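You operate a simulated robot arm through the tools that you are given. There is no shell and no other tool.

You run a simulated two-armed robot. Do the job below in one go: nothing can be reset, and whatever is moved stays where it is left.

JOB
Stipple the coated tile at N24 with the light box on Mid, then lay it in the bay at N25.
Fine: set switch and dial before stippling, switch off at the end; use the pale stiff brush from the rack and put it back; the yellow tile stays, clean.

It is judged by the outcome, as a careful person would: the job done as asked, and still so three seconds after it is handed in. It fails if anything else is knocked over, pushed out of place, dropped, spilled or broken.

ROBOT AND FRAMES
Two 7-joint arms with two-finger parallel grippers on one trunk that stands fixed in place. Base frame: the origin is at the foot of the trunk, x ahead of it, y to its left, z up. Lengths are in mm, angles in rad, forces in N, time in s.
The left shoulder is at [50, 209, 1171], the right one opposite. With the tool pointing down near the work surface each hand reaches from about 100 to 900 mm from the base axis, measured 20 degrees to its own side. Payload 4.4 kg a hand.
The tool frame of a hand sits at the grasp point between the pads (the TCP): z along the fingers, y along the line on which they close. The tips reach 23 mm beyond it. Largest opening 94 mm; finger width 38, thickness 10; the body of the gripper, 54 by 96 mm, starts 39 mm behind the TCP.
Orientation is that of the tool frame in the base frame, as a unit quaternion [w, x, y, z]. With the fingers straight down and closing along the base's y, the tool's x points along the base's -x, its y along +y and its z along -z.

CONTROLS
- The arms move only by the tool nudge_tool. It takes "left_rows", "right_rows" or both (then of equal length, played together; a hand with none holds still); each is a list of rows, each an object of numbers (a shift or turn left out is 0, a gripper value left out holds the last): "x", "y", "z": the shift along the tool's x, y, z in units of 300 mm (1.0 is 300 mm); "rx", "ry", "rz": the turn, a rotation vector about the tool's x, y, z in units of 90 degrees (1.0 is 90 degrees); "claw": the finger opening in m, from 0 to 0.094. In form: [{"x": .., "y": .., "z": .., "rx": .., "ry": .., "rz": .., "claw": ..}, ...]. A call has 1 to 20 rows; each row is the pose to reach, as a shift and turn from the pose commanded when the call began, along the tool's axes at that moment. A call with a number of a shift or a turn outside -1 to 1 is refused whole. A row lasts 0.2 s, in which the tool goes at most 50 mm and 0.15 rad; a call with a longer step from one row to the next is refused whole, and so is a gripper value outside its range. A pose out of reach is approached as far as the arm can. The call stops where the force on the tool passes 70 N (or 10 N more than at its start, if that is more) or the arm is blocked; 0.2 s more then pass. Each finger travels about 108 mm/s and halts on what it meets, pressing with about 35 N; the grip force reading is that of the motor and also rises with nothing between the fingers. The clock runs only during rows and for 0.2 s after the last one: add rows that repeat a pose to give the fingers time. The reply holds the time, the measured pose of the TCP, the force on the tool along the base axes, the opening and the grip force, in the units named above and with some noise, with the torque about the TCP (base axes, N m) and any sound that the robot's microphone picked up.
- Cameras (640 x 400 px; columns grow to the right, rows downward): "scene" is now at [136.4, -53.5, 1360.9]; the picture's right is [-0.62, -0.79, 0.00], its down [-0.38, 0.29, -0.88] and it looks along [0.69, -0.54, -0.48] (base axes); focal length 321 px, centre (320, 200). "left" rides on the left gripper at [86, -16, -75] in its tool frame; the picture's right is [0.18, 0.98, 0.00], its down [-0.58, 0.11, -0.81] and it looks along [-0.79, 0.15, 0.59] (tool axes); focal length 243 px, centre (320, 200). "right" rides on the right gripper at [86, 16, -75] in its tool frame; the picture's right is [-0.18, 0.98, 0.00], its down [-0.58, -0.11, -0.81] and it looks along [-0.79, -0.15, 0.59] (tool axes); focal length 243 px, centre (320, 200). There is no depth. A picture from a camera that has moved, and an enlarged one, comes with that camera's place and axes in the base frame and with its lens. The place of the scene camera against the robot may be out by one fixed shift of up to 12 mm in any direction.
- grab_frame(camera): a new picture of that camera. The clock stands still meanwhile.
- lift_body(by): slides the trunk up (or, below 0, down) by that many mm; the arms and the scene camera ride with it, the base frame stays. It gives what a move gives, with no picture.
- pan_tilt(pan, tilt): turns the head with the scene camera to pan (to the left, within 1.396 rad either way) and tilt (down, from -0.506 to 1.204), counted from straight ahead of the robot. It gives what a move gives.
- zoom(camera, box): a new picture of the part [left, top, right, bottom] of that camera's present view, enlarged. The clock stands still meanwhile.
- hand_in(): hands the job in; it is judged then, once.

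Places have to be worked out from the pictures, the camera data and where the tool is seen. Open the grippers and draw the arms clear of the work before you hand the job in, unless the task says otherwise.

The tools are called after ">>>" as a command line: name --argument value ..., lists and objects as JSON in quotes. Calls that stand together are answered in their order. nudge_tool: Moves the arms, as the interface text tells. Its arguments: {"type":"object","properties":{"left_rows":{"type":"array","items":{"type":"object","properties":{"x":{"type":"number"},"y":{"type":"number"},"z":{"type":"number"},"rx":{"type":"number"},"ry":{"type":"number"},"rz":{"type":"number"},"claw":{"type":"number"}}}},"right_rows":{"type":"array","items":{"type":"object","properties":{"x":{"type":"number"},"y":{"type":"number"},"z":{"type":"number"},"rx":{"type":"number"},"ry":{"type":"number"},"rz":{"type":"number"},"claw":{"type":"number"}}}}},"required":[]} The other tools are called the same way: lift_body (by) moves the trunk up or down; pan_tilt (pan, tilt) turns the head that bears the scene camera; grab_frame (camera) takes a picture; zoom (camera, box) takes an enlarged picture of a part of a camera's view; hand_in () hands the job in.

At the start:

```text
time: 0.0
left_eef_pos: [566.5, -105.3, 1197.5]
left_tool_rot: [-0.001, 0.0, 1.0, -0.001]
left_force: [0.5, -0.3, -0.3]
left_moment: [0.03, 0.01, 0.0]
left_grip_width: 94.0
left_gripper_force: 0.0
right_eef_pos: [387.3, -513.0, 1147.1]
right_tool_rot: [0.0, 0.0, 1.0, 0.0]
right_force: [-0.2, 0.3, 0.1]
right_moment: [0.03, 0.01, 0.0]
right_grip_width: 93.9
right_gripper_force: 0.0
trunk travel left (down, up): [-250.0, 313.0]
head pan, tilt (commanded): [-0.663, 0.497]
```

scene: 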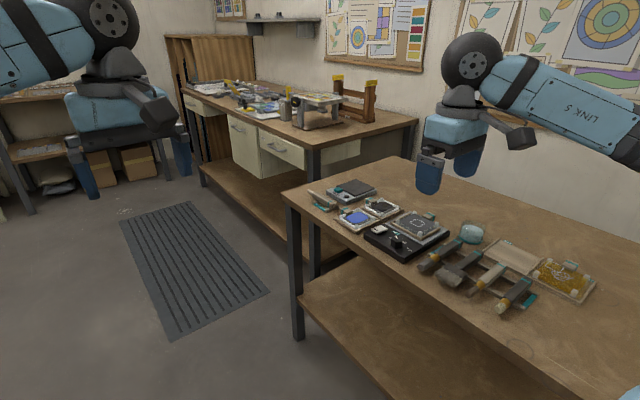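
right: 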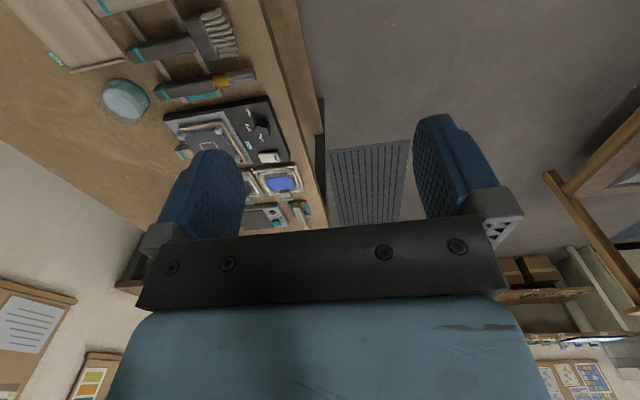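
left: 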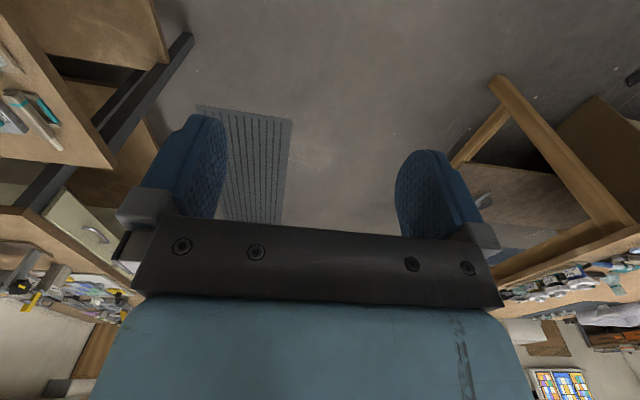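

The work bench with light box, tiles and brush rack lies ahead-right. I take enlarged pictures of it before moving anything.

>>> zoom --camera "scene" --box '[290, 160, 450, 260]'

>>> zoom --camera "scene" --box '[400, 210, 608, 340]'

>>> zoom --camera "right" --box '[60, 0, 320, 240]'

```text
4.00 times, centred on (370, 210) of scene
camera zoom: at [136.4, -53.5, 1360.9], right [-0.62, -0.79, 0.0], down [-0.38, 0.29, -0.88], along [0.69, -0.54, -0.48], focal length 1283 px, centre (120, 160)
```

zoom: 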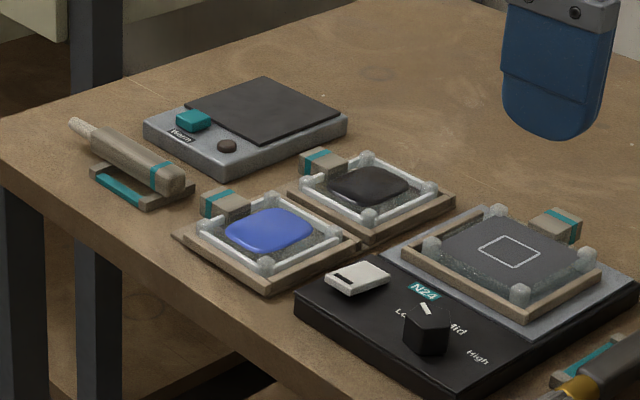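

```text
3.08 times, centred on (504, 275) of scene
camera zoom: at [136.4, -53.5, 1360.9], right [-0.62, -0.79, 0.0], down [-0.38, 0.29, -0.88], along [0.69, -0.54, -0.48], focal length 987 px, centre (-246, -31)
```

zoom: 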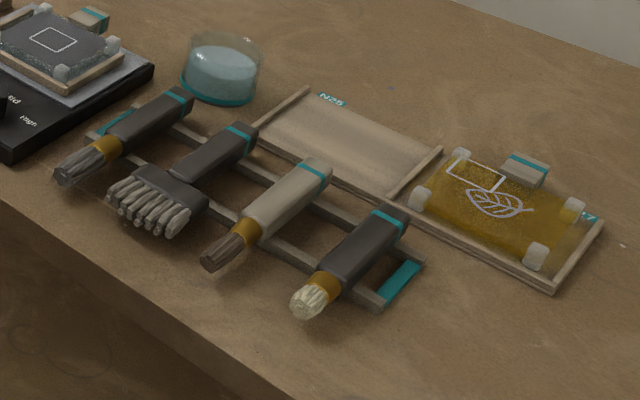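

```text
1.67 times, centred on (190, 120) of right
camera zoom: at [301.7, -495.3, 1221.0], right [0.18, 0.98, 0.0], down [0.58, -0.11, 0.81], along [0.79, -0.15, -0.59], focal length 404 px, centre (537, 333)
```

zoom: 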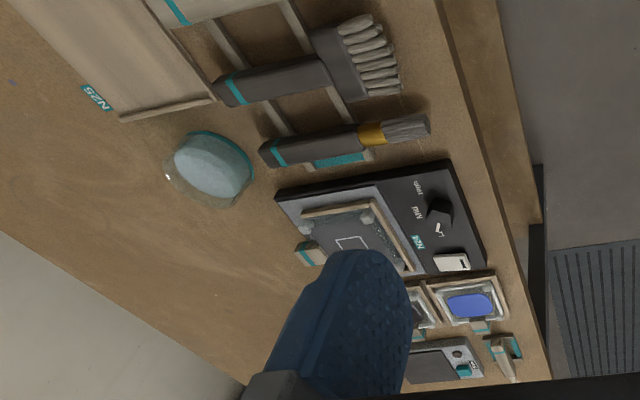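

The bench edge runs along x at about y = -600, with the light box near (600, -740) and its top near z = 832. I turn the right hand so its camera faces the bench, and turn the head further right for a better scene view.

>>> nudge_tool --right_rows '[{"rz": 0.09}, {"rz": 0.18}, {"rz": 0.27}, {"rz": 0.36}, {"rz": 0.45}, {"rz": 0.54}, {"rz": 0.63}, {"rz": 0.72}, {"rz": 0.81}, {"rz": 0.9}, {"rz": 0.99}, {"rz": 1.0}]'

>>> pan_tilt --pan -1.05 --tilt 0.62

>>> grab_frame --camera "right"

>>> grab_frame --camera "scene"

```text
time: 2.6
left_eef_pos: [566.9, -106.1, 1197.3]
left_tool_rot: [0.0, 0.0, 1.0, 0.0]
left_force: [0.3, 0.6, -0.2]
left_moment: [0.0, -0.01, 0.01]
left_grip_width: 94.1
left_gripper_force: 0.0
right_eef_pos: [388.4, -513.2, 1146.6]
right_tool_rot: [0.0, 0.708, 0.706, -0.001]
right_force: [-0.3, -0.4, 0.0]
right_moment: [0.02, 0.02, 0.01]
right_grip_width: 93.8
right_gripper_force: 0.0
trunk travel left (down, up): [-250.0, 313.0]
head pan, tilt (commanded): [-0.663, 0.497]
```

```text
time: 3.5
left_eef_pos: [567.3, -105.3, 1196.1]
left_tool_rot: [0.001, 0.0, 1.0, 0.0]
left_force: [0.3, -0.5, 0.4]
left_moment: [0.02, 0.0, 0.02]
left_grip_width: 93.8
left_gripper_force: 0.1
right_eef_pos: [388.1, -513.5, 1146.6]
right_tool_rot: [0.0, 0.707, 0.707, 0.0]
right_force: [0.0, 0.0, -0.6]
right_moment: [-0.01, 0.0, -0.01]
right_grip_width: 93.8
right_gripper_force: 0.0
trunk travel left (down, up): [-250.0, 313.0]
head pan, tilt (commanded): [-1.051, 0.62]
```

```text
taken
camera right: at [404.5, -425.2, 1221.6], right [0.98, -0.18, 0.0], down [-0.11, -0.58, 0.81], along [-0.15, -0.79, -0.59], focal length 243 px, centre (320, 200)
```

right: 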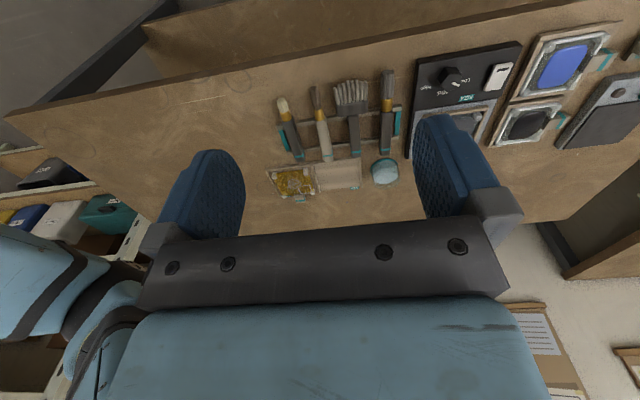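

```text
taken
camera scene: at [108.3, -73.6, 1349.9], right [-0.87, -0.5, 0.0], down [-0.29, 0.5, -0.81], along [0.41, -0.71, -0.58], focal length 321 px, centre (320, 200)
```

scene: 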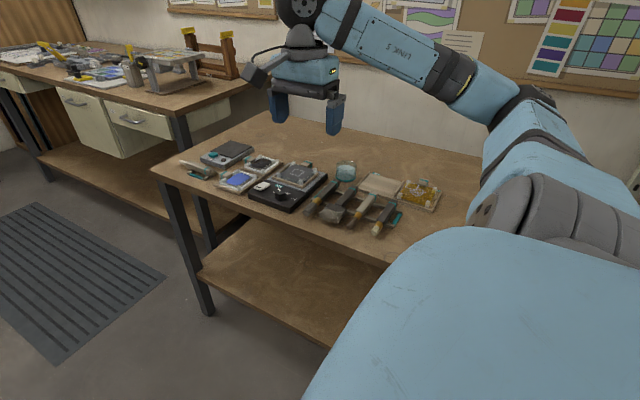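

I now zoom into both views to identify the controls, brushes, tiles and labels.

>>> zoom --camera "scene" --box '[170, 125, 330, 225]'

>>> zoom --camera "scene" --box '[300, 150, 460, 250]'

>>> zoom --camera "right" --box '[250, 60, 420, 210]'

>>> zoom --camera "right" --box '[400, 10, 640, 160]'

```text
4.00 times, centred on (250, 175) of scene
camera zoom: at [108.3, -73.6, 1349.9], right [-0.87, -0.5, 0.0], down [-0.29, 0.5, -0.81], along [0.41, -0.71, -0.58], focal length 1283 px, centre (600, 300)
```

zoom: 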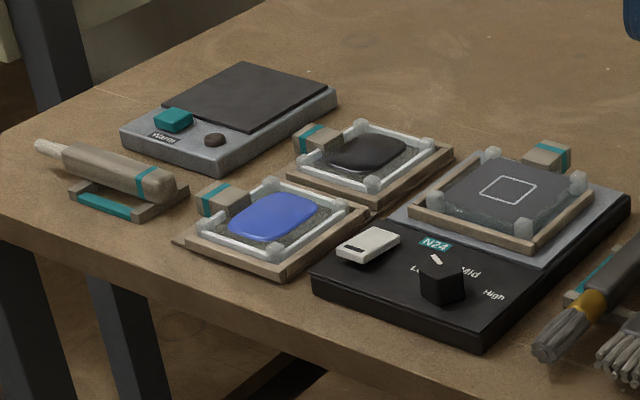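

```text
4.00 times, centred on (380, 200) of scene
camera zoom: at [108.3, -73.6, 1349.9], right [-0.87, -0.5, 0.0], down [-0.29, 0.5, -0.81], along [0.41, -0.71, -0.58], focal length 1283 px, centre (80, 200)
```

zoom: 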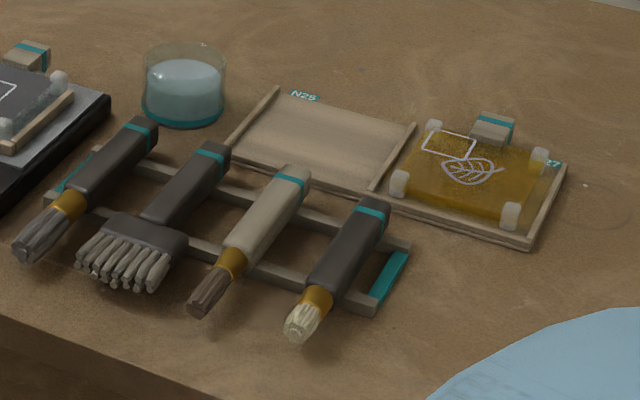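

```text
2.67 times, centred on (335, 135) of right
camera zoom: at [404.5, -425.2, 1221.6], right [0.98, -0.18, 0.0], down [-0.11, -0.58, 0.81], along [-0.15, -0.79, -0.59], focal length 647 px, centre (280, 373)
```

zoom: 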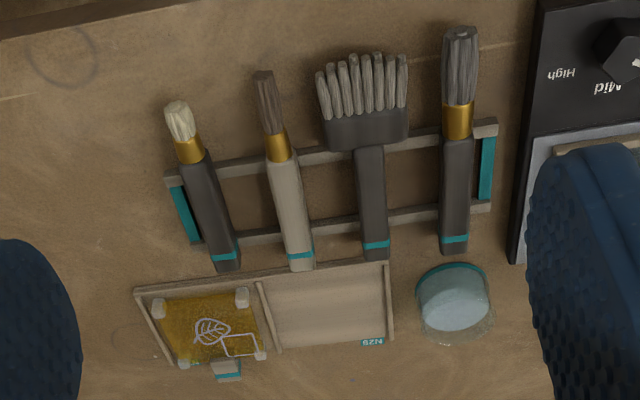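

```text
2.67 times, centred on (520, 85) of right
camera zoom: at [404.5, -425.2, 1221.6], right [0.98, -0.18, 0.0], down [-0.11, -0.58, 0.81], along [-0.15, -0.79, -0.59], focal length 647 px, centre (-213, 507)
```

zoom: 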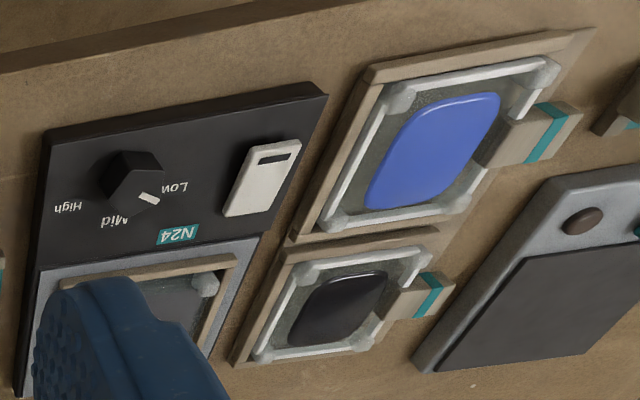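

The pale, short stiff-bristled brush is the one at the low-x end of the rack, next to N25/N27; the dial seems to be at Low and a white switch sits beside it. I move the right hand's camera over the light box to read the dial and switch.

>>> nudge_tool --right_rows '[{"x": -0.04, "y": 0.09, "z": 0.075}, {"x": -0.08, "y": 0.18, "z": 0.15}, {"x": -0.12, "y": 0.27, "z": 0.23}, {"x": -0.16, "y": 0.36, "z": 0.31}, {"x": -0.2, "y": 0.45, "z": 0.385}, {"x": -0.24, "y": 0.54, "z": 0.46}, {"x": -0.28, "y": 0.62, "z": 0.53}, {"x": -0.29, "y": 0.62, "z": 0.535}]'

>>> grab_frame --camera "right"

>>> zoom --camera "right" --box '[180, 0, 500, 200]'

```text
time: 5.3
left_eef_pos: [566.5, -105.5, 1197.0]
left_tool_rot: [0.0, 0.0, 1.0, 0.0]
left_force: [0.2, 0.1, -0.3]
left_moment: [-0.02, -0.01, -0.03]
left_grip_width: 94.1
left_gripper_force: 0.0
right_eef_pos: [573.8, -600.2, 989.9]
right_tool_rot: [0.0, 0.707, 0.708, 0.001]
right_force: [0.3, 0.1, 0.2]
right_moment: [0.0, 0.02, 0.01]
right_grip_width: 93.7
right_gripper_force: 0.0
trunk travel left (down, up): [-250.0, 313.0]
head pan, tilt (commanded): [-1.051, 0.62]
```

```text
taken
camera right: at [589.8, -512.0, 1063.7], right [0.98, -0.18, 0.0], down [-0.11, -0.58, 0.81], along [-0.15, -0.79, -0.59], focal length 243 px, centre (320, 200)
```

right: 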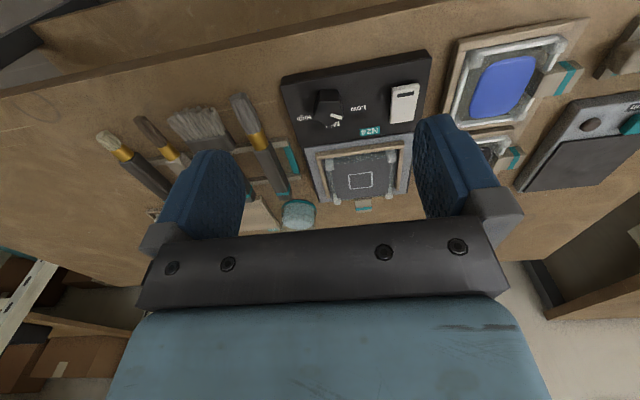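

```text
2.00 times, centred on (340, 100) of right
camera zoom: at [589.8, -512.0, 1063.7], right [0.98, -0.18, 0.0], down [-0.11, -0.58, 0.81], along [-0.15, -0.79, -0.59], focal length 485 px, centre (280, 400)
```

zoom: 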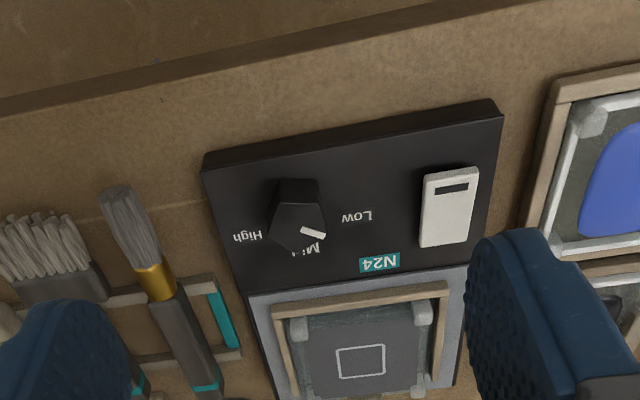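

I zoom on the dial, switch and tile for detail.

>>> zoom --camera "right" --box '[280, 70, 380, 140]'

>>> zoom --camera "right" --box '[370, 60, 450, 140]'

>>> zoom --camera "right" --box '[290, 120, 430, 220]'

>>> zoom --camera "scene" --box '[240, 150, 320, 215]'

```text
5.71 times, centred on (330, 105) of right
camera zoom: at [589.8, -512.0, 1063.7], right [0.98, -0.18, 0.0], down [-0.11, -0.58, 0.81], along [-0.15, -0.79, -0.59], focal length 1386 px, centre (263, 743)
```

zoom: 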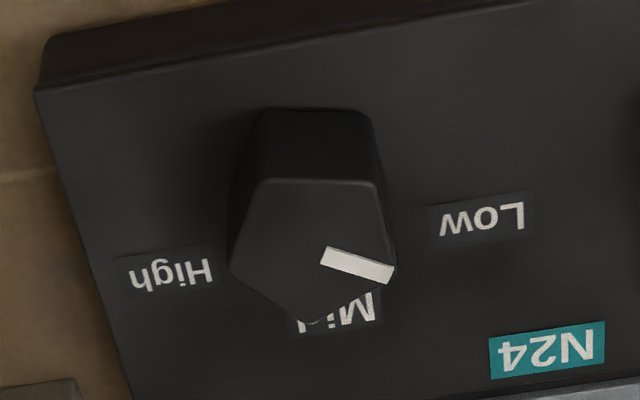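

```text
5.00 times, centred on (410, 100) of right
camera zoom: at [589.8, -512.0, 1063.7], right [0.98, -0.18, 0.0], down [-0.11, -0.58, 0.81], along [-0.15, -0.79, -0.59], focal length 1213 px, centre (-130, 700)
```

zoom: 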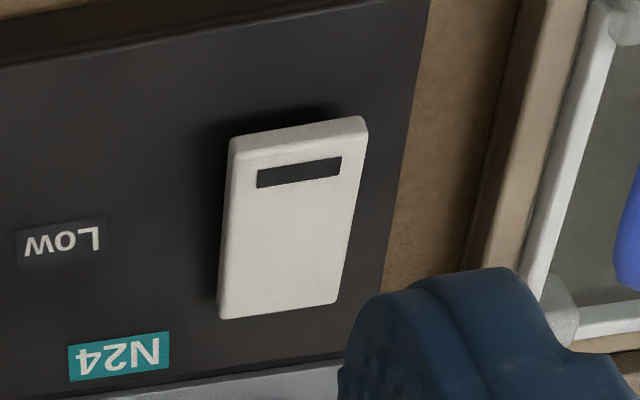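

```text
4.00 times, centred on (360, 170) of right
camera zoom: at [589.8, -512.0, 1063.7], right [0.98, -0.18, 0.0], down [-0.11, -0.58, 0.81], along [-0.15, -0.79, -0.59], focal length 970 px, centre (160, 320)
```

zoom: 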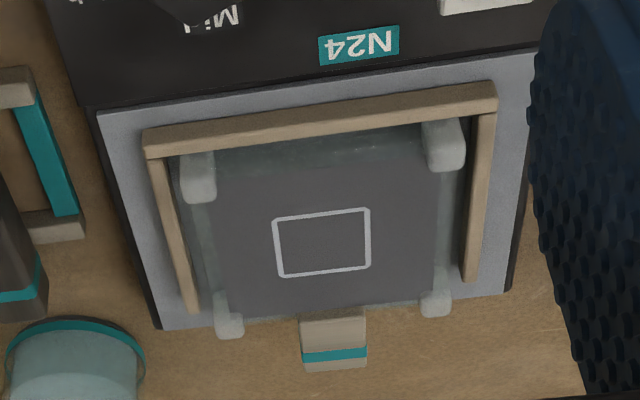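

```text
6.15 times, centred on (280, 182) of scene
camera zoom: at [107.5, -73.5, 1350.0], right [-0.87, -0.5, 0.0], down [-0.29, 0.5, -0.81], along [0.41, -0.71, -0.58], focal length 1974 px, centre (566, 308)
```

zoom: 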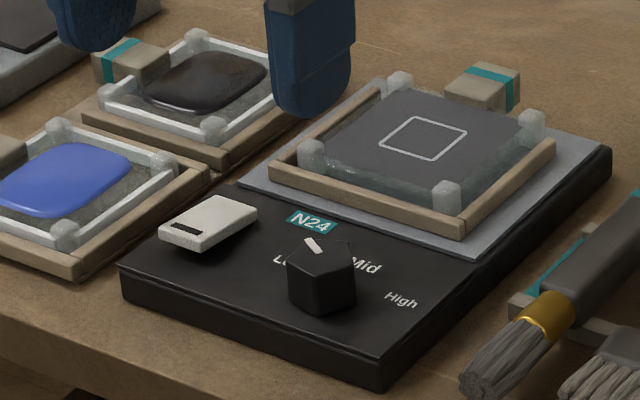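

The dial pointer is at Low (about 60° from Mid), the rocker's marked +y end looks raised (off), and the tile sits in a U-fence with its tab towards -y. Next I look at the rack and tray from above.

>>> nudge_tool --right_rows '[{"x": -0.02, "y": -0.14, "z": -0.02}, {"x": -0.05, "y": -0.29, "z": -0.04}, {"x": -0.075, "y": -0.44, "z": -0.06}, {"x": -0.1, "y": -0.59, "z": -0.08}, {"x": -0.13, "y": -0.74, "z": -0.1}, {"x": -0.153, "y": -0.84, "z": -0.117}, {"x": -0.153, "y": -0.84, "z": -0.117}]'

>>> grab_frame --camera "right"

>>> zoom --camera "right" --box '[220, 20, 380, 120]'

>>> zoom --camera "right" --box '[220, 100, 420, 225]'

```text
time: 6.9
left_eef_pos: [567.0, -106.0, 1197.1]
left_tool_rot: [0.0, 0.0, 1.0, 0.0]
left_force: [0.1, 0.5, -0.5]
left_moment: [-0.01, 0.02, 0.02]
left_grip_width: 94.0
left_gripper_force: 0.0
right_eef_pos: [323.9, -647.1, 1020.3]
right_tool_rot: [0.0, 0.707, 0.707, 0.001]
right_force: [0.6, 0.6, -0.4]
right_moment: [0.0, 0.01, -0.01]
right_grip_width: 94.2
right_gripper_force: 0.1
trunk travel left (down, up): [-250.0, 313.0]
head pan, tilt (commanded): [-1.051, 0.62]
```

```text
taken
camera right: at [339.1, -558.9, 1095.8], right [0.98, -0.18, 0.0], down [-0.11, -0.58, 0.81], along [-0.15, -0.79, -0.59], focal length 243 px, centre (320, 200)
```

right: 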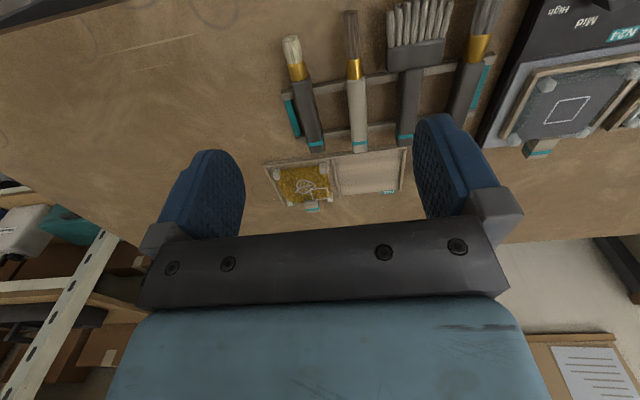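

```text
4.00 times, centred on (300, 70) of right
camera zoom: at [339.1, -558.9, 1095.8], right [0.98, -0.18, 0.0], down [-0.11, -0.58, 0.81], along [-0.15, -0.79, -0.59], focal length 970 px, centre (400, 720)
```

zoom: 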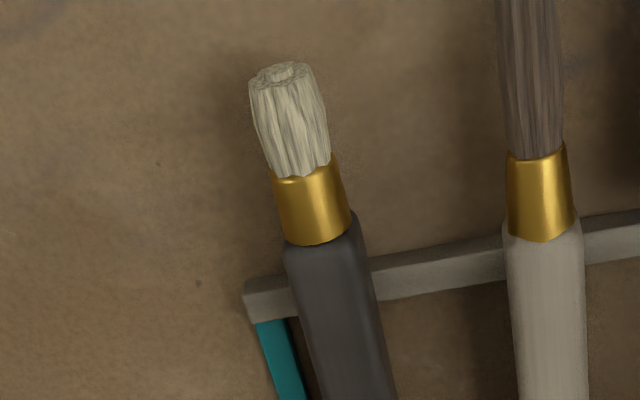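

```text
3.20 times, centred on (320, 162) of right
camera zoom: at [339.1, -558.9, 1095.8], right [0.98, -0.18, 0.0], down [-0.11, -0.58, 0.81], along [-0.15, -0.79, -0.59], focal length 776 px, centre (320, 320)
```

zoom: 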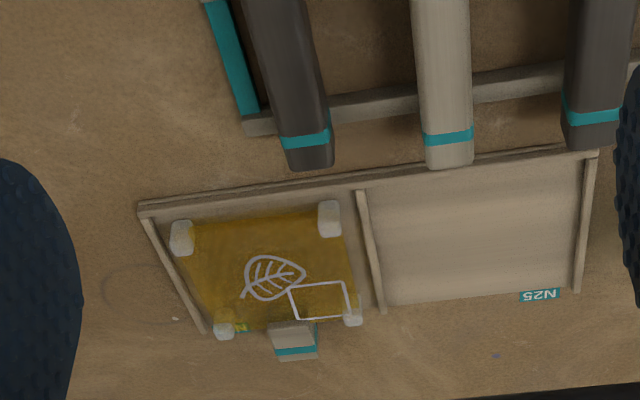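

I have plan positions for brush 4 (x≈291, y from -650 to -795), rails at y≈-708 and -777, and the N25 bay. To get heights I take a low, oblique view from in front of the bench.

>>> nudge_tool --right_rows '[{"x": 0.09, "y": -0.02, "z": 0.1}, {"x": 0.18, "y": -0.04, "z": 0.2}, {"x": 0.27, "y": -0.06, "z": 0.3}, {"x": 0.357, "y": -0.08, "z": 0.4}, {"x": 0.357, "y": -0.08, "z": 0.4}]'

>>> grab_frame --camera "right"

>>> zoom --camera "right" --box '[220, 40, 420, 165]'

>>> zoom --camera "right" --box '[240, 130, 400, 230]'

```text
time: 8.1
left_eef_pos: [566.2, -104.5, 1197.0]
left_tool_rot: [0.0, 0.0, 1.0, 0.0]
left_force: [-0.1, -0.4, 0.3]
left_moment: [0.0, 0.02, 0.0]
left_grip_width: 93.9
left_gripper_force: 0.1
right_eef_pos: [298.3, -540.2, 900.4]
right_tool_rot: [0.0, 0.707, 0.707, 0.0]
right_force: [0.7, 0.1, -0.6]
right_moment: [0.05, -0.02, 0.04]
right_grip_width: 93.9
right_gripper_force: 0.1
trunk travel left (down, up): [-250.0, 313.0]
head pan, tilt (commanded): [-1.051, 0.62]
```

```text
taken
camera right: at [314.1, -452.4, 975.6], right [0.98, -0.18, 0.0], down [-0.11, -0.58, 0.81], along [-0.15, -0.79, -0.59], focal length 243 px, centre (320, 200)
```

right: 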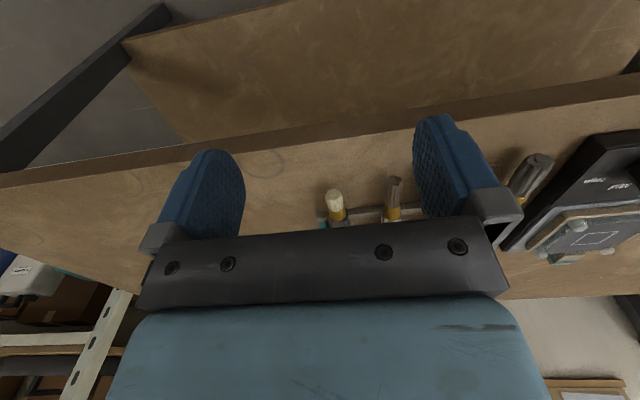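

```text
3.20 times, centred on (320, 102) of right
camera zoom: at [314.1, -452.4, 975.6], right [0.98, -0.18, 0.0], down [-0.11, -0.58, 0.81], along [-0.15, -0.79, -0.59], focal length 776 px, centre (320, 512)
```

zoom: 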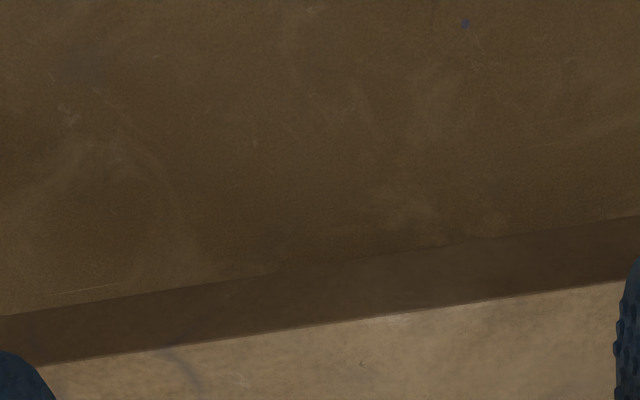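

```text
4.00 times, centred on (320, 180) of right
camera zoom: at [314.1, -452.4, 975.6], right [0.98, -0.18, 0.0], down [-0.11, -0.58, 0.81], along [-0.15, -0.79, -0.59], focal length 970 px, centre (320, 280)
```

zoom: 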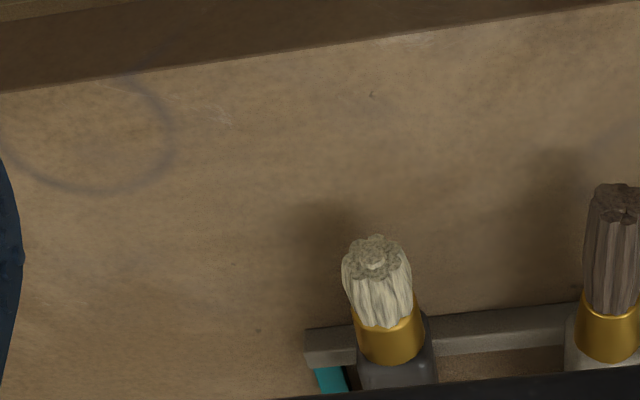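

Triangulating gives table top z≈800, front edge y≈-600, brush tip near (291.6, -652.5, 820) and handle top near z=832. I now move the camera nearly above the dial and switch to fix their positions.

>>> nudge_tool --right_rows '[{"x": -0.03, "y": 0.1, "z": -0.1}, {"x": -0.1, "y": 0.23, "z": -0.12}, {"x": -0.17, "y": 0.36, "z": -0.12}, {"x": -0.24, "y": 0.49, "z": -0.12}, {"x": -0.31, "y": 0.62, "z": -0.12}, {"x": -0.38, "y": 0.75, "z": -0.12}, {"x": -0.44, "y": 0.86, "z": -0.12}, {"x": -0.467, "y": 0.9, "z": -0.12}, {"x": -0.467, "y": 0.9, "z": -0.12}]'

>>> grab_frame --camera "right"

>>> zoom --camera "right" --box '[240, 0, 440, 125]'

>>> zoom --camera "right" --box '[240, 100, 440, 225]'

```text
time: 10.1
left_eef_pos: [566.8, -105.1, 1197.7]
left_tool_rot: [0.001, 0.001, 1.0, 0.0]
left_force: [0.7, -0.1, 0.0]
left_moment: [0.03, -0.01, 0.0]
left_grip_width: 94.1
left_gripper_force: 0.1
right_eef_pos: [569.1, -680.8, 938.0]
right_tool_rot: [0.0, 0.707, 0.707, 0.0]
right_force: [-0.4, 0.1, -0.2]
right_moment: [-0.02, 0.03, -0.04]
right_grip_width: 94.0
right_gripper_force: 0.0
trunk travel left (down, up): [-250.0, 313.0]
head pan, tilt (commanded): [-1.051, 0.62]
```

```text
taken
camera right: at [585.0, -592.4, 1013.8], right [0.98, -0.18, 0.0], down [-0.11, -0.58, 0.81], along [-0.15, -0.79, -0.59], focal length 243 px, centre (320, 200)
```

right: 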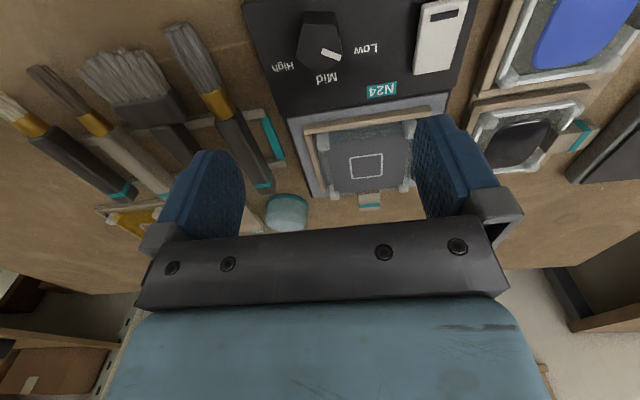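

```text
3.20 times, centred on (340, 62) of right
camera zoom: at [585.0, -592.4, 1013.8], right [0.98, -0.18, 0.0], down [-0.11, -0.58, 0.81], along [-0.15, -0.79, -0.59], focal length 776 px, centre (256, 640)
```

zoom: 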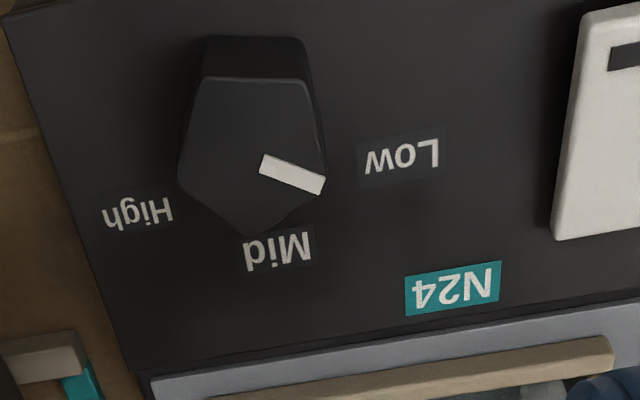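

```text
3.20 times, centred on (340, 162) of right
camera zoom: at [585.0, -592.4, 1013.8], right [0.98, -0.18, 0.0], down [-0.11, -0.58, 0.81], along [-0.15, -0.79, -0.59], focal length 776 px, centre (256, 320)
```

zoom: 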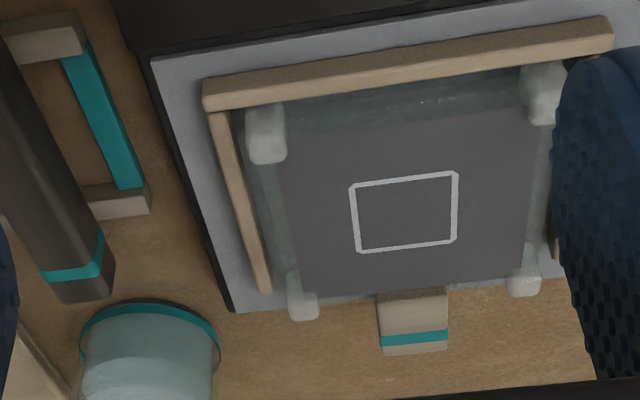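

The dial is at Low: pentagonal knob centred near (572.5, -656.6), top z≈848, box top z≈824; Mid is 60° clockwise (seen from above). I turn the hand so the jaws match a flat-and-vertex axis of the knob, narrow the jaws, and stand above it.

>>> nudge_tool --right_rows '[{"x": 0.016, "y": 0.002, "rz": -0.09, "claw": 0.07}, {"x": 0.032, "y": 0.004, "rz": -0.18, "claw": 0.055}, {"x": 0.048, "y": 0.006, "rz": -0.27}, {"x": 0.064, "y": 0.008, "rz": -0.36}, {"x": 0.0807, "y": 0.0113, "rz": -0.45}, {"x": 0.0807, "y": 0.0113, "z": 0.1, "rz": -0.467}, {"x": 0.0807, "y": 0.0113, "z": 0.15, "rz": -0.467}, {"x": 0.0807, "y": 0.0113, "z": 0.15, "rz": -0.467}]'

>>> zoom --camera "scene" --box '[230, 120, 330, 220]'

>>> grab_frame --camera "right"

```text
time: 11.9
left_eef_pos: [567.0, -105.3, 1197.6]
left_tool_rot: [0.0, -0.001, 1.0, 0.0]
left_force: [-0.3, -0.7, -0.4]
left_moment: [0.02, -0.02, -0.01]
left_grip_width: 94.1
left_gripper_force: 0.0
right_eef_pos: [572.1, -654.3, 891.4]
right_tool_rot: [0.0, 0.406, 0.914, 0.0]
right_force: [-0.4, -0.4, -0.6]
right_moment: [-0.02, 0.02, 0.0]
right_grip_width: 54.8
right_gripper_force: 0.1
trunk travel left (down, up): [-250.0, 313.0]
head pan, tilt (commanded): [-1.051, 0.62]
```

```text
4.00 times, centred on (280, 170) of scene
camera zoom: at [108.2, -73.8, 1349.9], right [-0.87, -0.5, 0.0], down [-0.29, 0.5, -0.81], along [0.4, -0.71, -0.58], focal length 1283 px, centre (480, 320)
```

zoom: 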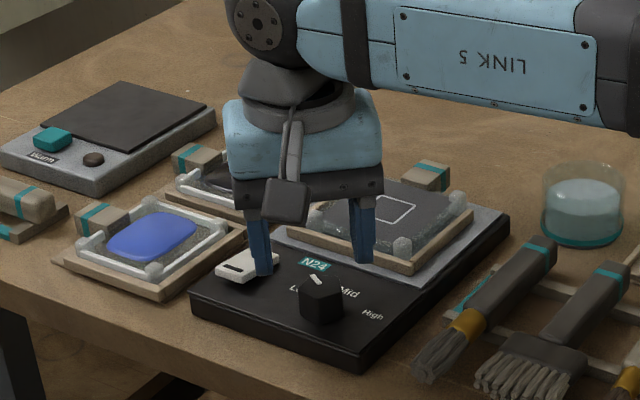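

```text
taken
camera right: at [525.6, -577.5, 965.4], right [0.85, 0.52, 0.0], down [0.31, -0.5, 0.81], along [0.42, -0.69, -0.59], focal length 243 px, centre (320, 200)
```

right: 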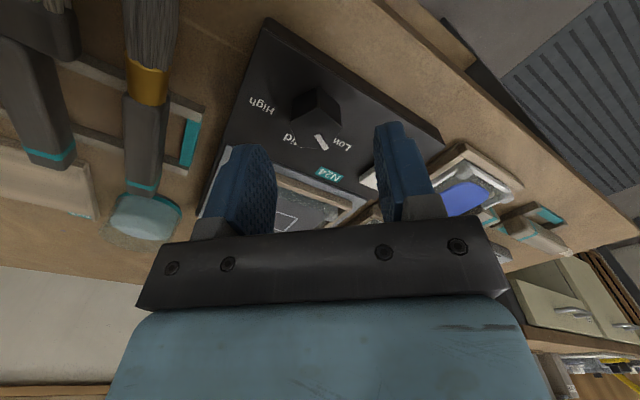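

The hand stands over the knob with the jaws on the right axis; the camera box is a real body on the gripper, which I must keep in mind. I descend around the knob and close on it.

>>> nudge_tool --right_rows '[{"x": -0.0066, "y": -0.0041, "z": 0.04}, {"x": -0.0066, "y": -0.0041, "z": 0.08}, {"x": -0.0066, "y": -0.0041, "z": 0.11}, {"x": -0.0066, "y": -0.0041, "z": 0.131}, {"x": -0.0066, "y": -0.0041, "z": 0.131}, {"x": -0.0066, "y": -0.0041, "z": 0.131, "claw": 0.04}, {"x": -0.0066, "y": -0.0041, "z": 0.131, "claw": 0.025}, {"x": -0.0066, "y": -0.0041, "z": 0.131, "claw": 0.02}, {"x": -0.0066, "y": -0.0041, "z": 0.131, "claw": 0.02}]'

>>> zoom --camera "scene" --box '[240, 150, 320, 220]'

```text
time: 13.9
left_eef_pos: [566.2, -105.5, 1197.4]
left_tool_rot: [0.0, 0.0, 1.0, 0.001]
left_force: [0.9, 0.0, -0.1]
left_moment: [0.0, 0.01, -0.04]
left_grip_width: 94.0
left_gripper_force: 0.0
right_eef_pos: [572.3, -659.1, 854.1]
right_tool_rot: [0.001, 0.407, 0.914, 0.0]
right_force: [-1.9, -0.7, -0.7]
right_moment: [-0.18, -0.05, -0.04]
right_grip_width: 30.0
right_gripper_force: 44.9
trunk travel left (down, up): [-250.0, 313.0]
head pan, tilt (commanded): [-1.051, 0.62]
```

```text
5.71 times, centred on (280, 185) of scene
camera zoom: at [108.2, -73.8, 1349.9], right [-0.87, -0.5, 0.0], down [-0.29, 0.5, -0.81], along [0.4, -0.71, -0.58], focal length 1833 px, centre (549, 286)
```

zoom: 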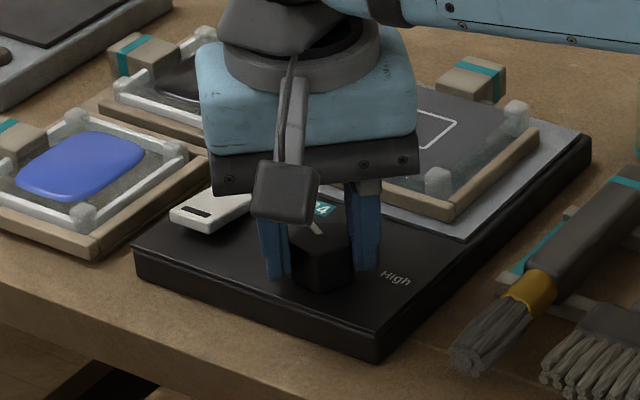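

The jaws hold the knob (30 mm, 45 N, no side load). I turn it 60° clockwise to Mid.

>>> nudge_tool --right_rows '[{"rz": 0.08}, {"rz": 0.16}, {"rz": 0.24}, {"rz": 0.32}, {"rz": 0.4}, {"rz": 0.48}, {"rz": 0.56}, {"rz": 0.62}, {"rz": 0.667}, {"rz": 0.667}, {"rz": 0.667}]'

>>> zoom --camera "scene" --box '[240, 150, 320, 220]'

>>> grab_frame --camera "right"

```text
time: 16.3
left_eef_pos: [567.9, -107.0, 1196.2]
left_tool_rot: [0.0, 0.001, 1.0, 0.001]
left_force: [-0.4, 0.4, 0.8]
left_moment: [0.01, 0.02, -0.02]
left_grip_width: 93.9
left_gripper_force: 0.0
right_eef_pos: [573.9, -658.1, 852.5]
right_tool_rot: [0.003, 0.81, 0.587, 0.0]
right_force: [40.3, -40.8, 22.5]
right_moment: [-0.79, -0.55, 0.06]
right_grip_width: 30.1
right_gripper_force: 45.1
trunk travel left (down, up): [-250.0, 313.0]
head pan, tilt (commanded): [-1.051, 0.62]
```

```text
5.71 times, centred on (280, 185) of scene
camera zoom: at [109.8, -75.0, 1349.7], right [-0.87, -0.5, 0.0], down [-0.29, 0.5, -0.81], along [0.4, -0.71, -0.58], focal length 1833 px, centre (549, 286)
```

zoom: 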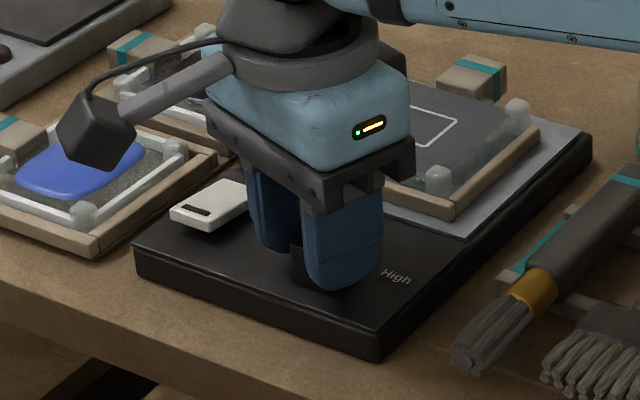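

```text
taken
camera right: at [615.4, -579.9, 927.6], right [0.88, -0.48, 0.0], down [-0.29, -0.52, 0.81], along [-0.39, -0.71, -0.59], focal length 243 px, centre (320, 200)
```

right: 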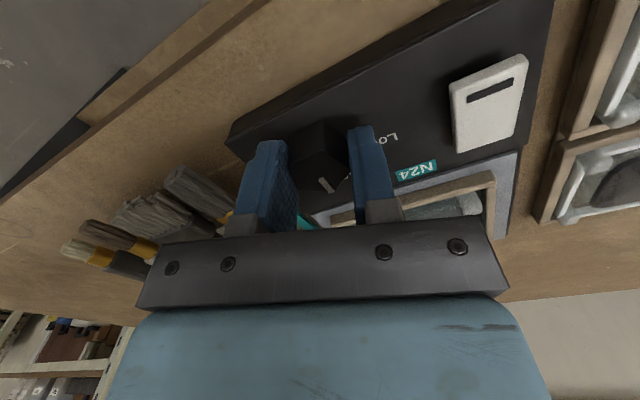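

The hand reached the full 60° turn, though a side load of about 57 N built up, as I turned slightly off the knob's centre; the box itself has not shifted in the picture. I open the jaws and rise straight up, then check the pointer.

>>> nudge_tool --right_rows '[{"claw": 0.035}, {"claw": 0.045}, {"claw": 0.052}, {"claw": 0.052}, {"z": -0.04, "claw": 0.052}, {"z": -0.1}, {"z": -0.18}, {"z": -0.26}, {"z": -0.26}]'

>>> grab_frame --camera "right"

>>> zoom --camera "scene" --box '[240, 150, 320, 220]'

```text
time: 18.3
left_eef_pos: [567.8, -106.6, 1196.3]
left_tool_rot: [0.0, 0.0, 1.0, 0.0]
left_force: [-0.9, 0.1, -1.3]
left_moment: [0.01, 0.0, -0.05]
left_grip_width: 94.2
left_gripper_force: 0.2
right_eef_pos: [572.4, -658.6, 929.7]
right_tool_rot: [0.001, 0.808, 0.589, 0.0]
right_force: [0.3, -0.1, 0.8]
right_moment: [-0.01, 0.02, 0.0]
right_grip_width: 51.8
right_gripper_force: 0.1
trunk travel left (down, up): [-250.0, 313.0]
head pan, tilt (commanded): [-1.051, 0.62]
```

```text
taken
camera right: at [614.4, -579.6, 1004.6], right [0.88, -0.48, 0.0], down [-0.28, -0.52, 0.81], along [-0.39, -0.71, -0.59], focal length 243 px, centre (320, 200)
```

right: 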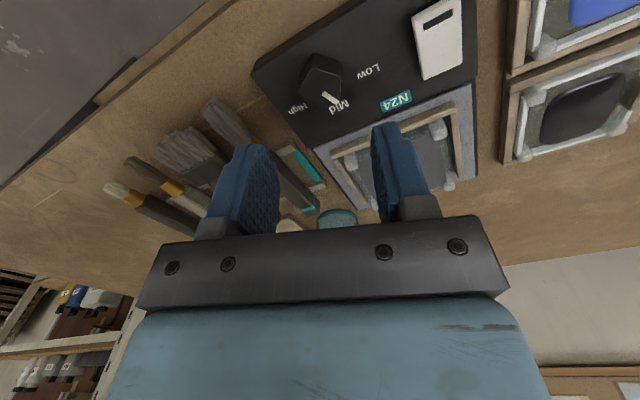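

```text
5.71 times, centred on (280, 185) of scene
camera zoom: at [108.4, -74.0, 1349.8], right [-0.87, -0.5, 0.0], down [-0.29, 0.5, -0.81], along [0.4, -0.71, -0.58], focal length 1833 px, centre (549, 286)
```

zoom: 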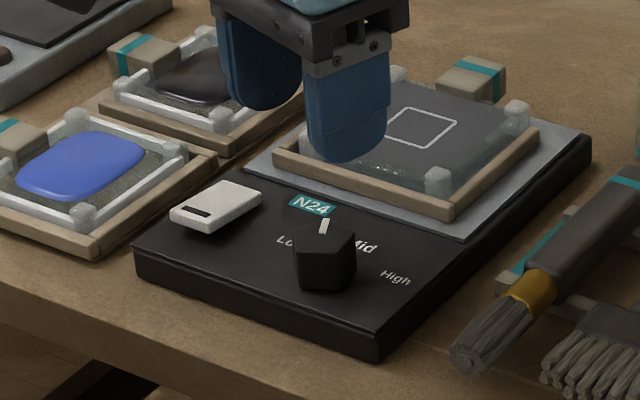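

I zoom in on the pointer to read its angle.

>>> zoom --camera "right" --box '[250, 20, 410, 120]'

```text
4.00 times, centred on (330, 70) of right
camera zoom: at [614.4, -579.6, 1004.6], right [0.88, -0.48, 0.0], down [-0.28, -0.52, 0.81], along [-0.39, -0.71, -0.59], focal length 970 px, centre (280, 720)
```

zoom: 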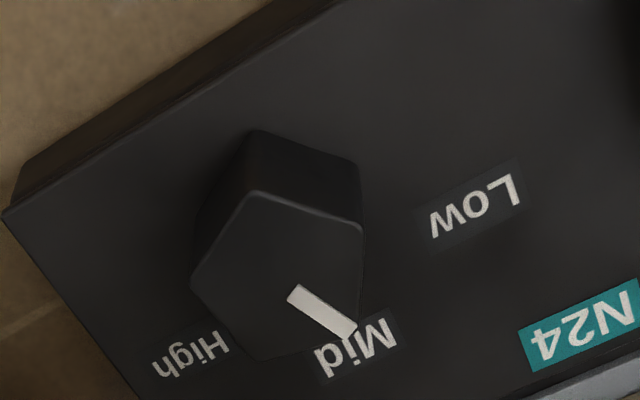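

The pointer came only about 38–40° and stands roughly 21° short of Mid; the knob slipped in the pads. I regrip on its new flat/vertex axis, better centred, and will turn the remainder.

>>> nudge_tool --right_rows '[{"x": 0.0052, "y": 0.0008, "rz": -0.09}, {"x": 0.0052, "y": 0.0008, "z": 0.05, "rz": -0.18}, {"x": 0.0052, "y": 0.0008, "z": 0.12, "rz": -0.222}, {"x": 0.0052, "y": 0.0008, "z": 0.19, "rz": -0.222}, {"x": 0.0052, "y": 0.0008, "z": 0.24, "rz": -0.222}, {"x": 0.0052, "y": 0.0008, "z": 0.264, "rz": -0.222}, {"x": 0.0052, "y": 0.0008, "z": 0.264, "rz": -0.222}, {"x": 0.0052, "y": 0.0008, "z": 0.264, "rz": -0.222, "claw": 0.04}, {"x": 0.0052, "y": 0.0008, "z": 0.264, "rz": -0.222, "claw": 0.02}, {"x": 0.0052, "y": 0.0008, "z": 0.264, "rz": -0.222, "claw": 0.0}, {"x": 0.0052, "y": 0.0008, "z": 0.264, "rz": -0.222, "claw": 0.0}]'

```text
time: 20.7
left_eef_pos: [567.6, -106.7, 1196.6]
left_tool_rot: [0.0, 0.0, 1.0, 0.0]
left_force: [-0.4, -0.2, -0.6]
left_moment: [-0.01, -0.03, -0.04]
left_grip_width: 93.8
left_gripper_force: 0.0
right_eef_pos: [571.6, -656.8, 852.2]
right_tool_rot: [0.0, 0.694, 0.72, -0.001]
right_force: [4.3, 0.1, 1.3]
right_moment: [-0.11, -0.46, 0.02]
right_grip_width: 30.4
right_gripper_force: 45.1
trunk travel left (down, up): [-250.0, 313.0]
head pan, tilt (commanded): [-1.051, 0.62]
```

Gripped well centred with little side load. Now I turn about 22° more clockwise.

>>> nudge_tool --right_rows '[{"rz": 0.05}, {"rz": 0.1}, {"rz": 0.15}, {"rz": 0.2}, {"rz": 0.245}, {"rz": 0.245}, {"rz": 0.245}]'

>>> zoom --camera "right" --box '[250, 100, 410, 200]'

```text
time: 22.3
left_eef_pos: [568.2, -106.1, 1196.2]
left_tool_rot: [-0.001, -0.001, 1.0, 0.0]
left_force: [-0.2, 1.2, 0.7]
left_moment: [0.0, -0.02, -0.01]
left_grip_width: 94.0
left_gripper_force: 0.1
right_eef_pos: [574.4, -656.9, 851.6]
right_tool_rot: [0.001, 0.82, 0.572, 0.0]
right_force: [24.8, -14.4, 7.8]
right_moment: [-0.55, -0.23, 0.11]
right_grip_width: 30.5
right_gripper_force: 44.5
trunk travel left (down, up): [-250.0, 313.0]
head pan, tilt (commanded): [-1.051, 0.62]
```

```text
4.00 times, centred on (330, 150) of right
camera zoom: at [618.8, -579.1, 926.6], right [0.86, -0.51, 0.0], down [-0.3, -0.51, 0.81], along [-0.41, -0.69, -0.59], focal length 970 px, centre (280, 400)
```

zoom: 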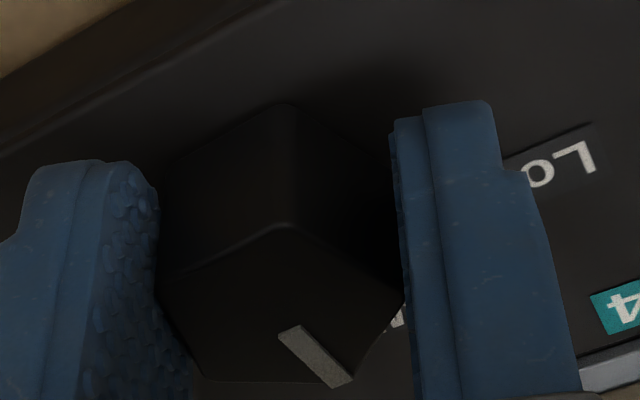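

Still held, the pointer is now about 7° short of Mid. I turn a little further in the same grip and check again.

>>> nudge_tool --right_rows '[{"rz": 0.04}, {"rz": 0.08}, {"rz": 0.11}, {"rz": 0.11}]'

>>> zoom --camera "right" --box '[250, 100, 410, 200]'

```text
time: 23.3
left_eef_pos: [569.6, -105.3, 1195.6]
left_tool_rot: [0.0, 0.0, 1.0, -0.001]
left_force: [-0.2, -0.6, -0.1]
left_moment: [-0.02, 0.03, 0.0]
left_grip_width: 94.3
left_gripper_force: 0.1
right_eef_pos: [575.3, -657.6, 852.0]
right_tool_rot: [0.001, 0.867, 0.499, 0.0]
right_force: [43.2, -28.4, 18.2]
right_moment: [-0.65, 0.06, 0.22]
right_grip_width: 30.5
right_gripper_force: 45.2
trunk travel left (down, up): [-250.0, 313.0]
head pan, tilt (commanded): [-1.051, 0.62]
```

```text
4.00 times, centred on (330, 150) of right
camera zoom: at [631.8, -588.4, 926.7], right [0.76, -0.65, 0.0], down [-0.39, -0.45, 0.81], along [-0.52, -0.61, -0.59], focal length 970 px, centre (280, 400)
```

zoom: 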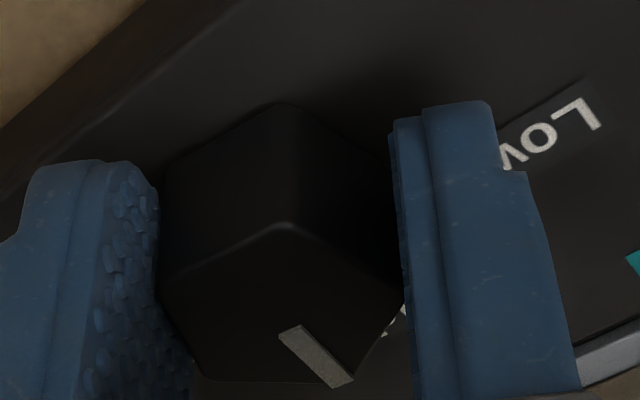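

The knob turned with the jaws this time, so the pointer should be within a few degrees of Mid. I open, rise and look again from directly facing.

>>> nudge_tool --right_rows '[{"claw": 0.035}, {"claw": 0.045}, {"claw": 0.052}, {"claw": 0.052}, {"z": -0.04, "claw": 0.052}, {"z": -0.1, "rz": -0.08}, {"z": -0.18, "rz": -0.16}, {"z": -0.26, "rz": -0.24}, {"z": -0.26, "rz": -0.3356}, {"z": -0.26, "rz": -0.3356}]'

>>> zoom --camera "right" --box '[250, 0, 410, 100]'

>>> zoom --camera "scene" --box '[240, 150, 320, 220]'

```text
time: 25.5
left_eef_pos: [567.0, -105.1, 1196.8]
left_tool_rot: [0.0, 0.0, 1.0, 0.0]
left_force: [1.2, -0.1, 0.8]
left_moment: [0.02, -0.01, -0.02]
left_grip_width: 93.7
left_gripper_force: 0.1
right_eef_pos: [571.9, -655.7, 930.1]
right_tool_rot: [-0.001, 0.705, 0.709, 0.0]
right_force: [0.5, 1.2, -0.1]
right_moment: [0.0, -0.03, 0.01]
right_grip_width: 52.1
right_gripper_force: 0.1
trunk travel left (down, up): [-250.0, 313.0]
head pan, tilt (commanded): [-1.051, 0.62]
```

```text
4.00 times, centred on (330, 50) of right
camera zoom: at [587.0, -568.1, 1004.6], right [0.98, -0.18, 0.0], down [-0.11, -0.58, 0.81], along [-0.14, -0.79, -0.59], focal length 970 px, centre (280, 800)
```

zoom: 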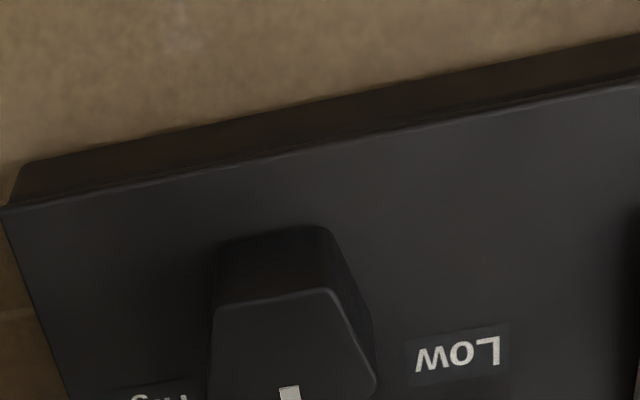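

```text
5.71 times, centred on (280, 185) of scene
camera zoom: at [108.1, -73.5, 1349.9], right [-0.87, -0.5, 0.0], down [-0.29, 0.5, -0.81], along [0.4, -0.71, -0.58], focal length 1833 px, centre (549, 286)
```

zoom: 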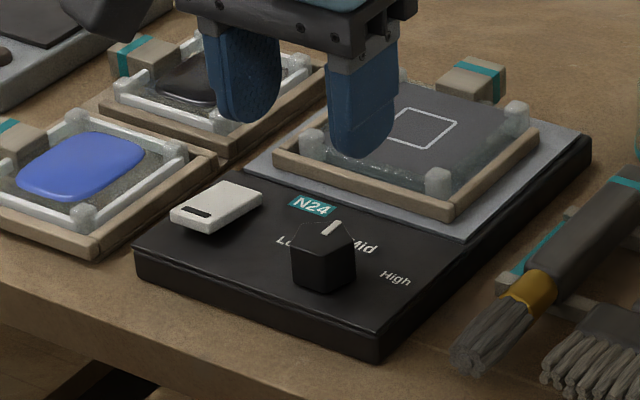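

>>> zoom --camera "right" --box '[240, 40, 400, 140]'

```text
4.00 times, centred on (320, 90) of right
camera zoom: at [587.0, -568.1, 1004.6], right [0.98, -0.18, 0.0], down [-0.11, -0.58, 0.81], along [-0.14, -0.79, -0.59], focal length 970 px, centre (320, 640)
```

zoom: 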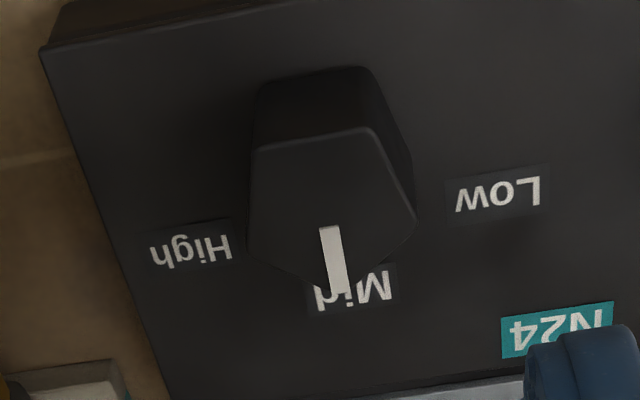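

The pointer now stands on Mid (within about 1°). Now I locate the rocker switch precisely.

>>> zoom --camera "right" --box '[380, 20, 500, 110]'

>>> zoom --camera "scene" --box '[258, 175, 298, 200]'

```text
4.44 times, centred on (440, 65) of right
camera zoom: at [587.0, -568.1, 1004.6], right [0.98, -0.18, 0.0], down [-0.11, -0.58, 0.81], along [-0.14, -0.79, -0.59], focal length 1078 px, centre (-213, 800)
```

zoom: 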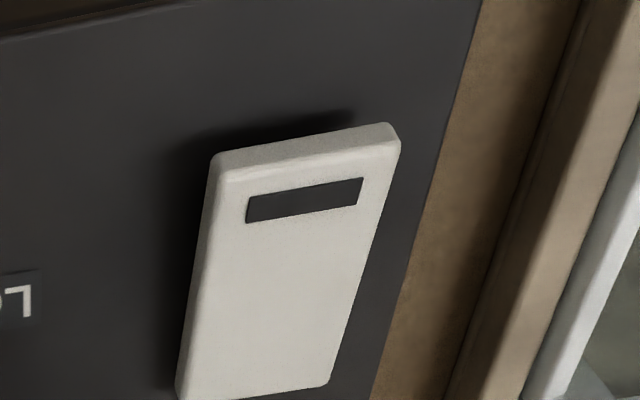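

```text
16.00 times, centred on (278, 188) of scene
camera zoom: at [108.1, -73.5, 1349.9], right [-0.87, -0.5, 0.0], down [-0.29, 0.5, -0.81], along [0.4, -0.71, -0.58], focal length 5133 px, centre (992, 400)
```

zoom: 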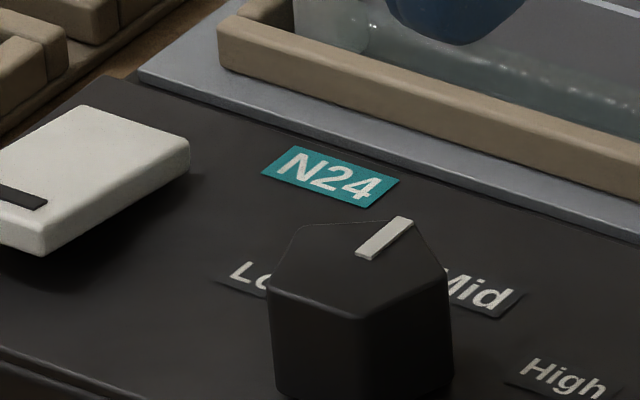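

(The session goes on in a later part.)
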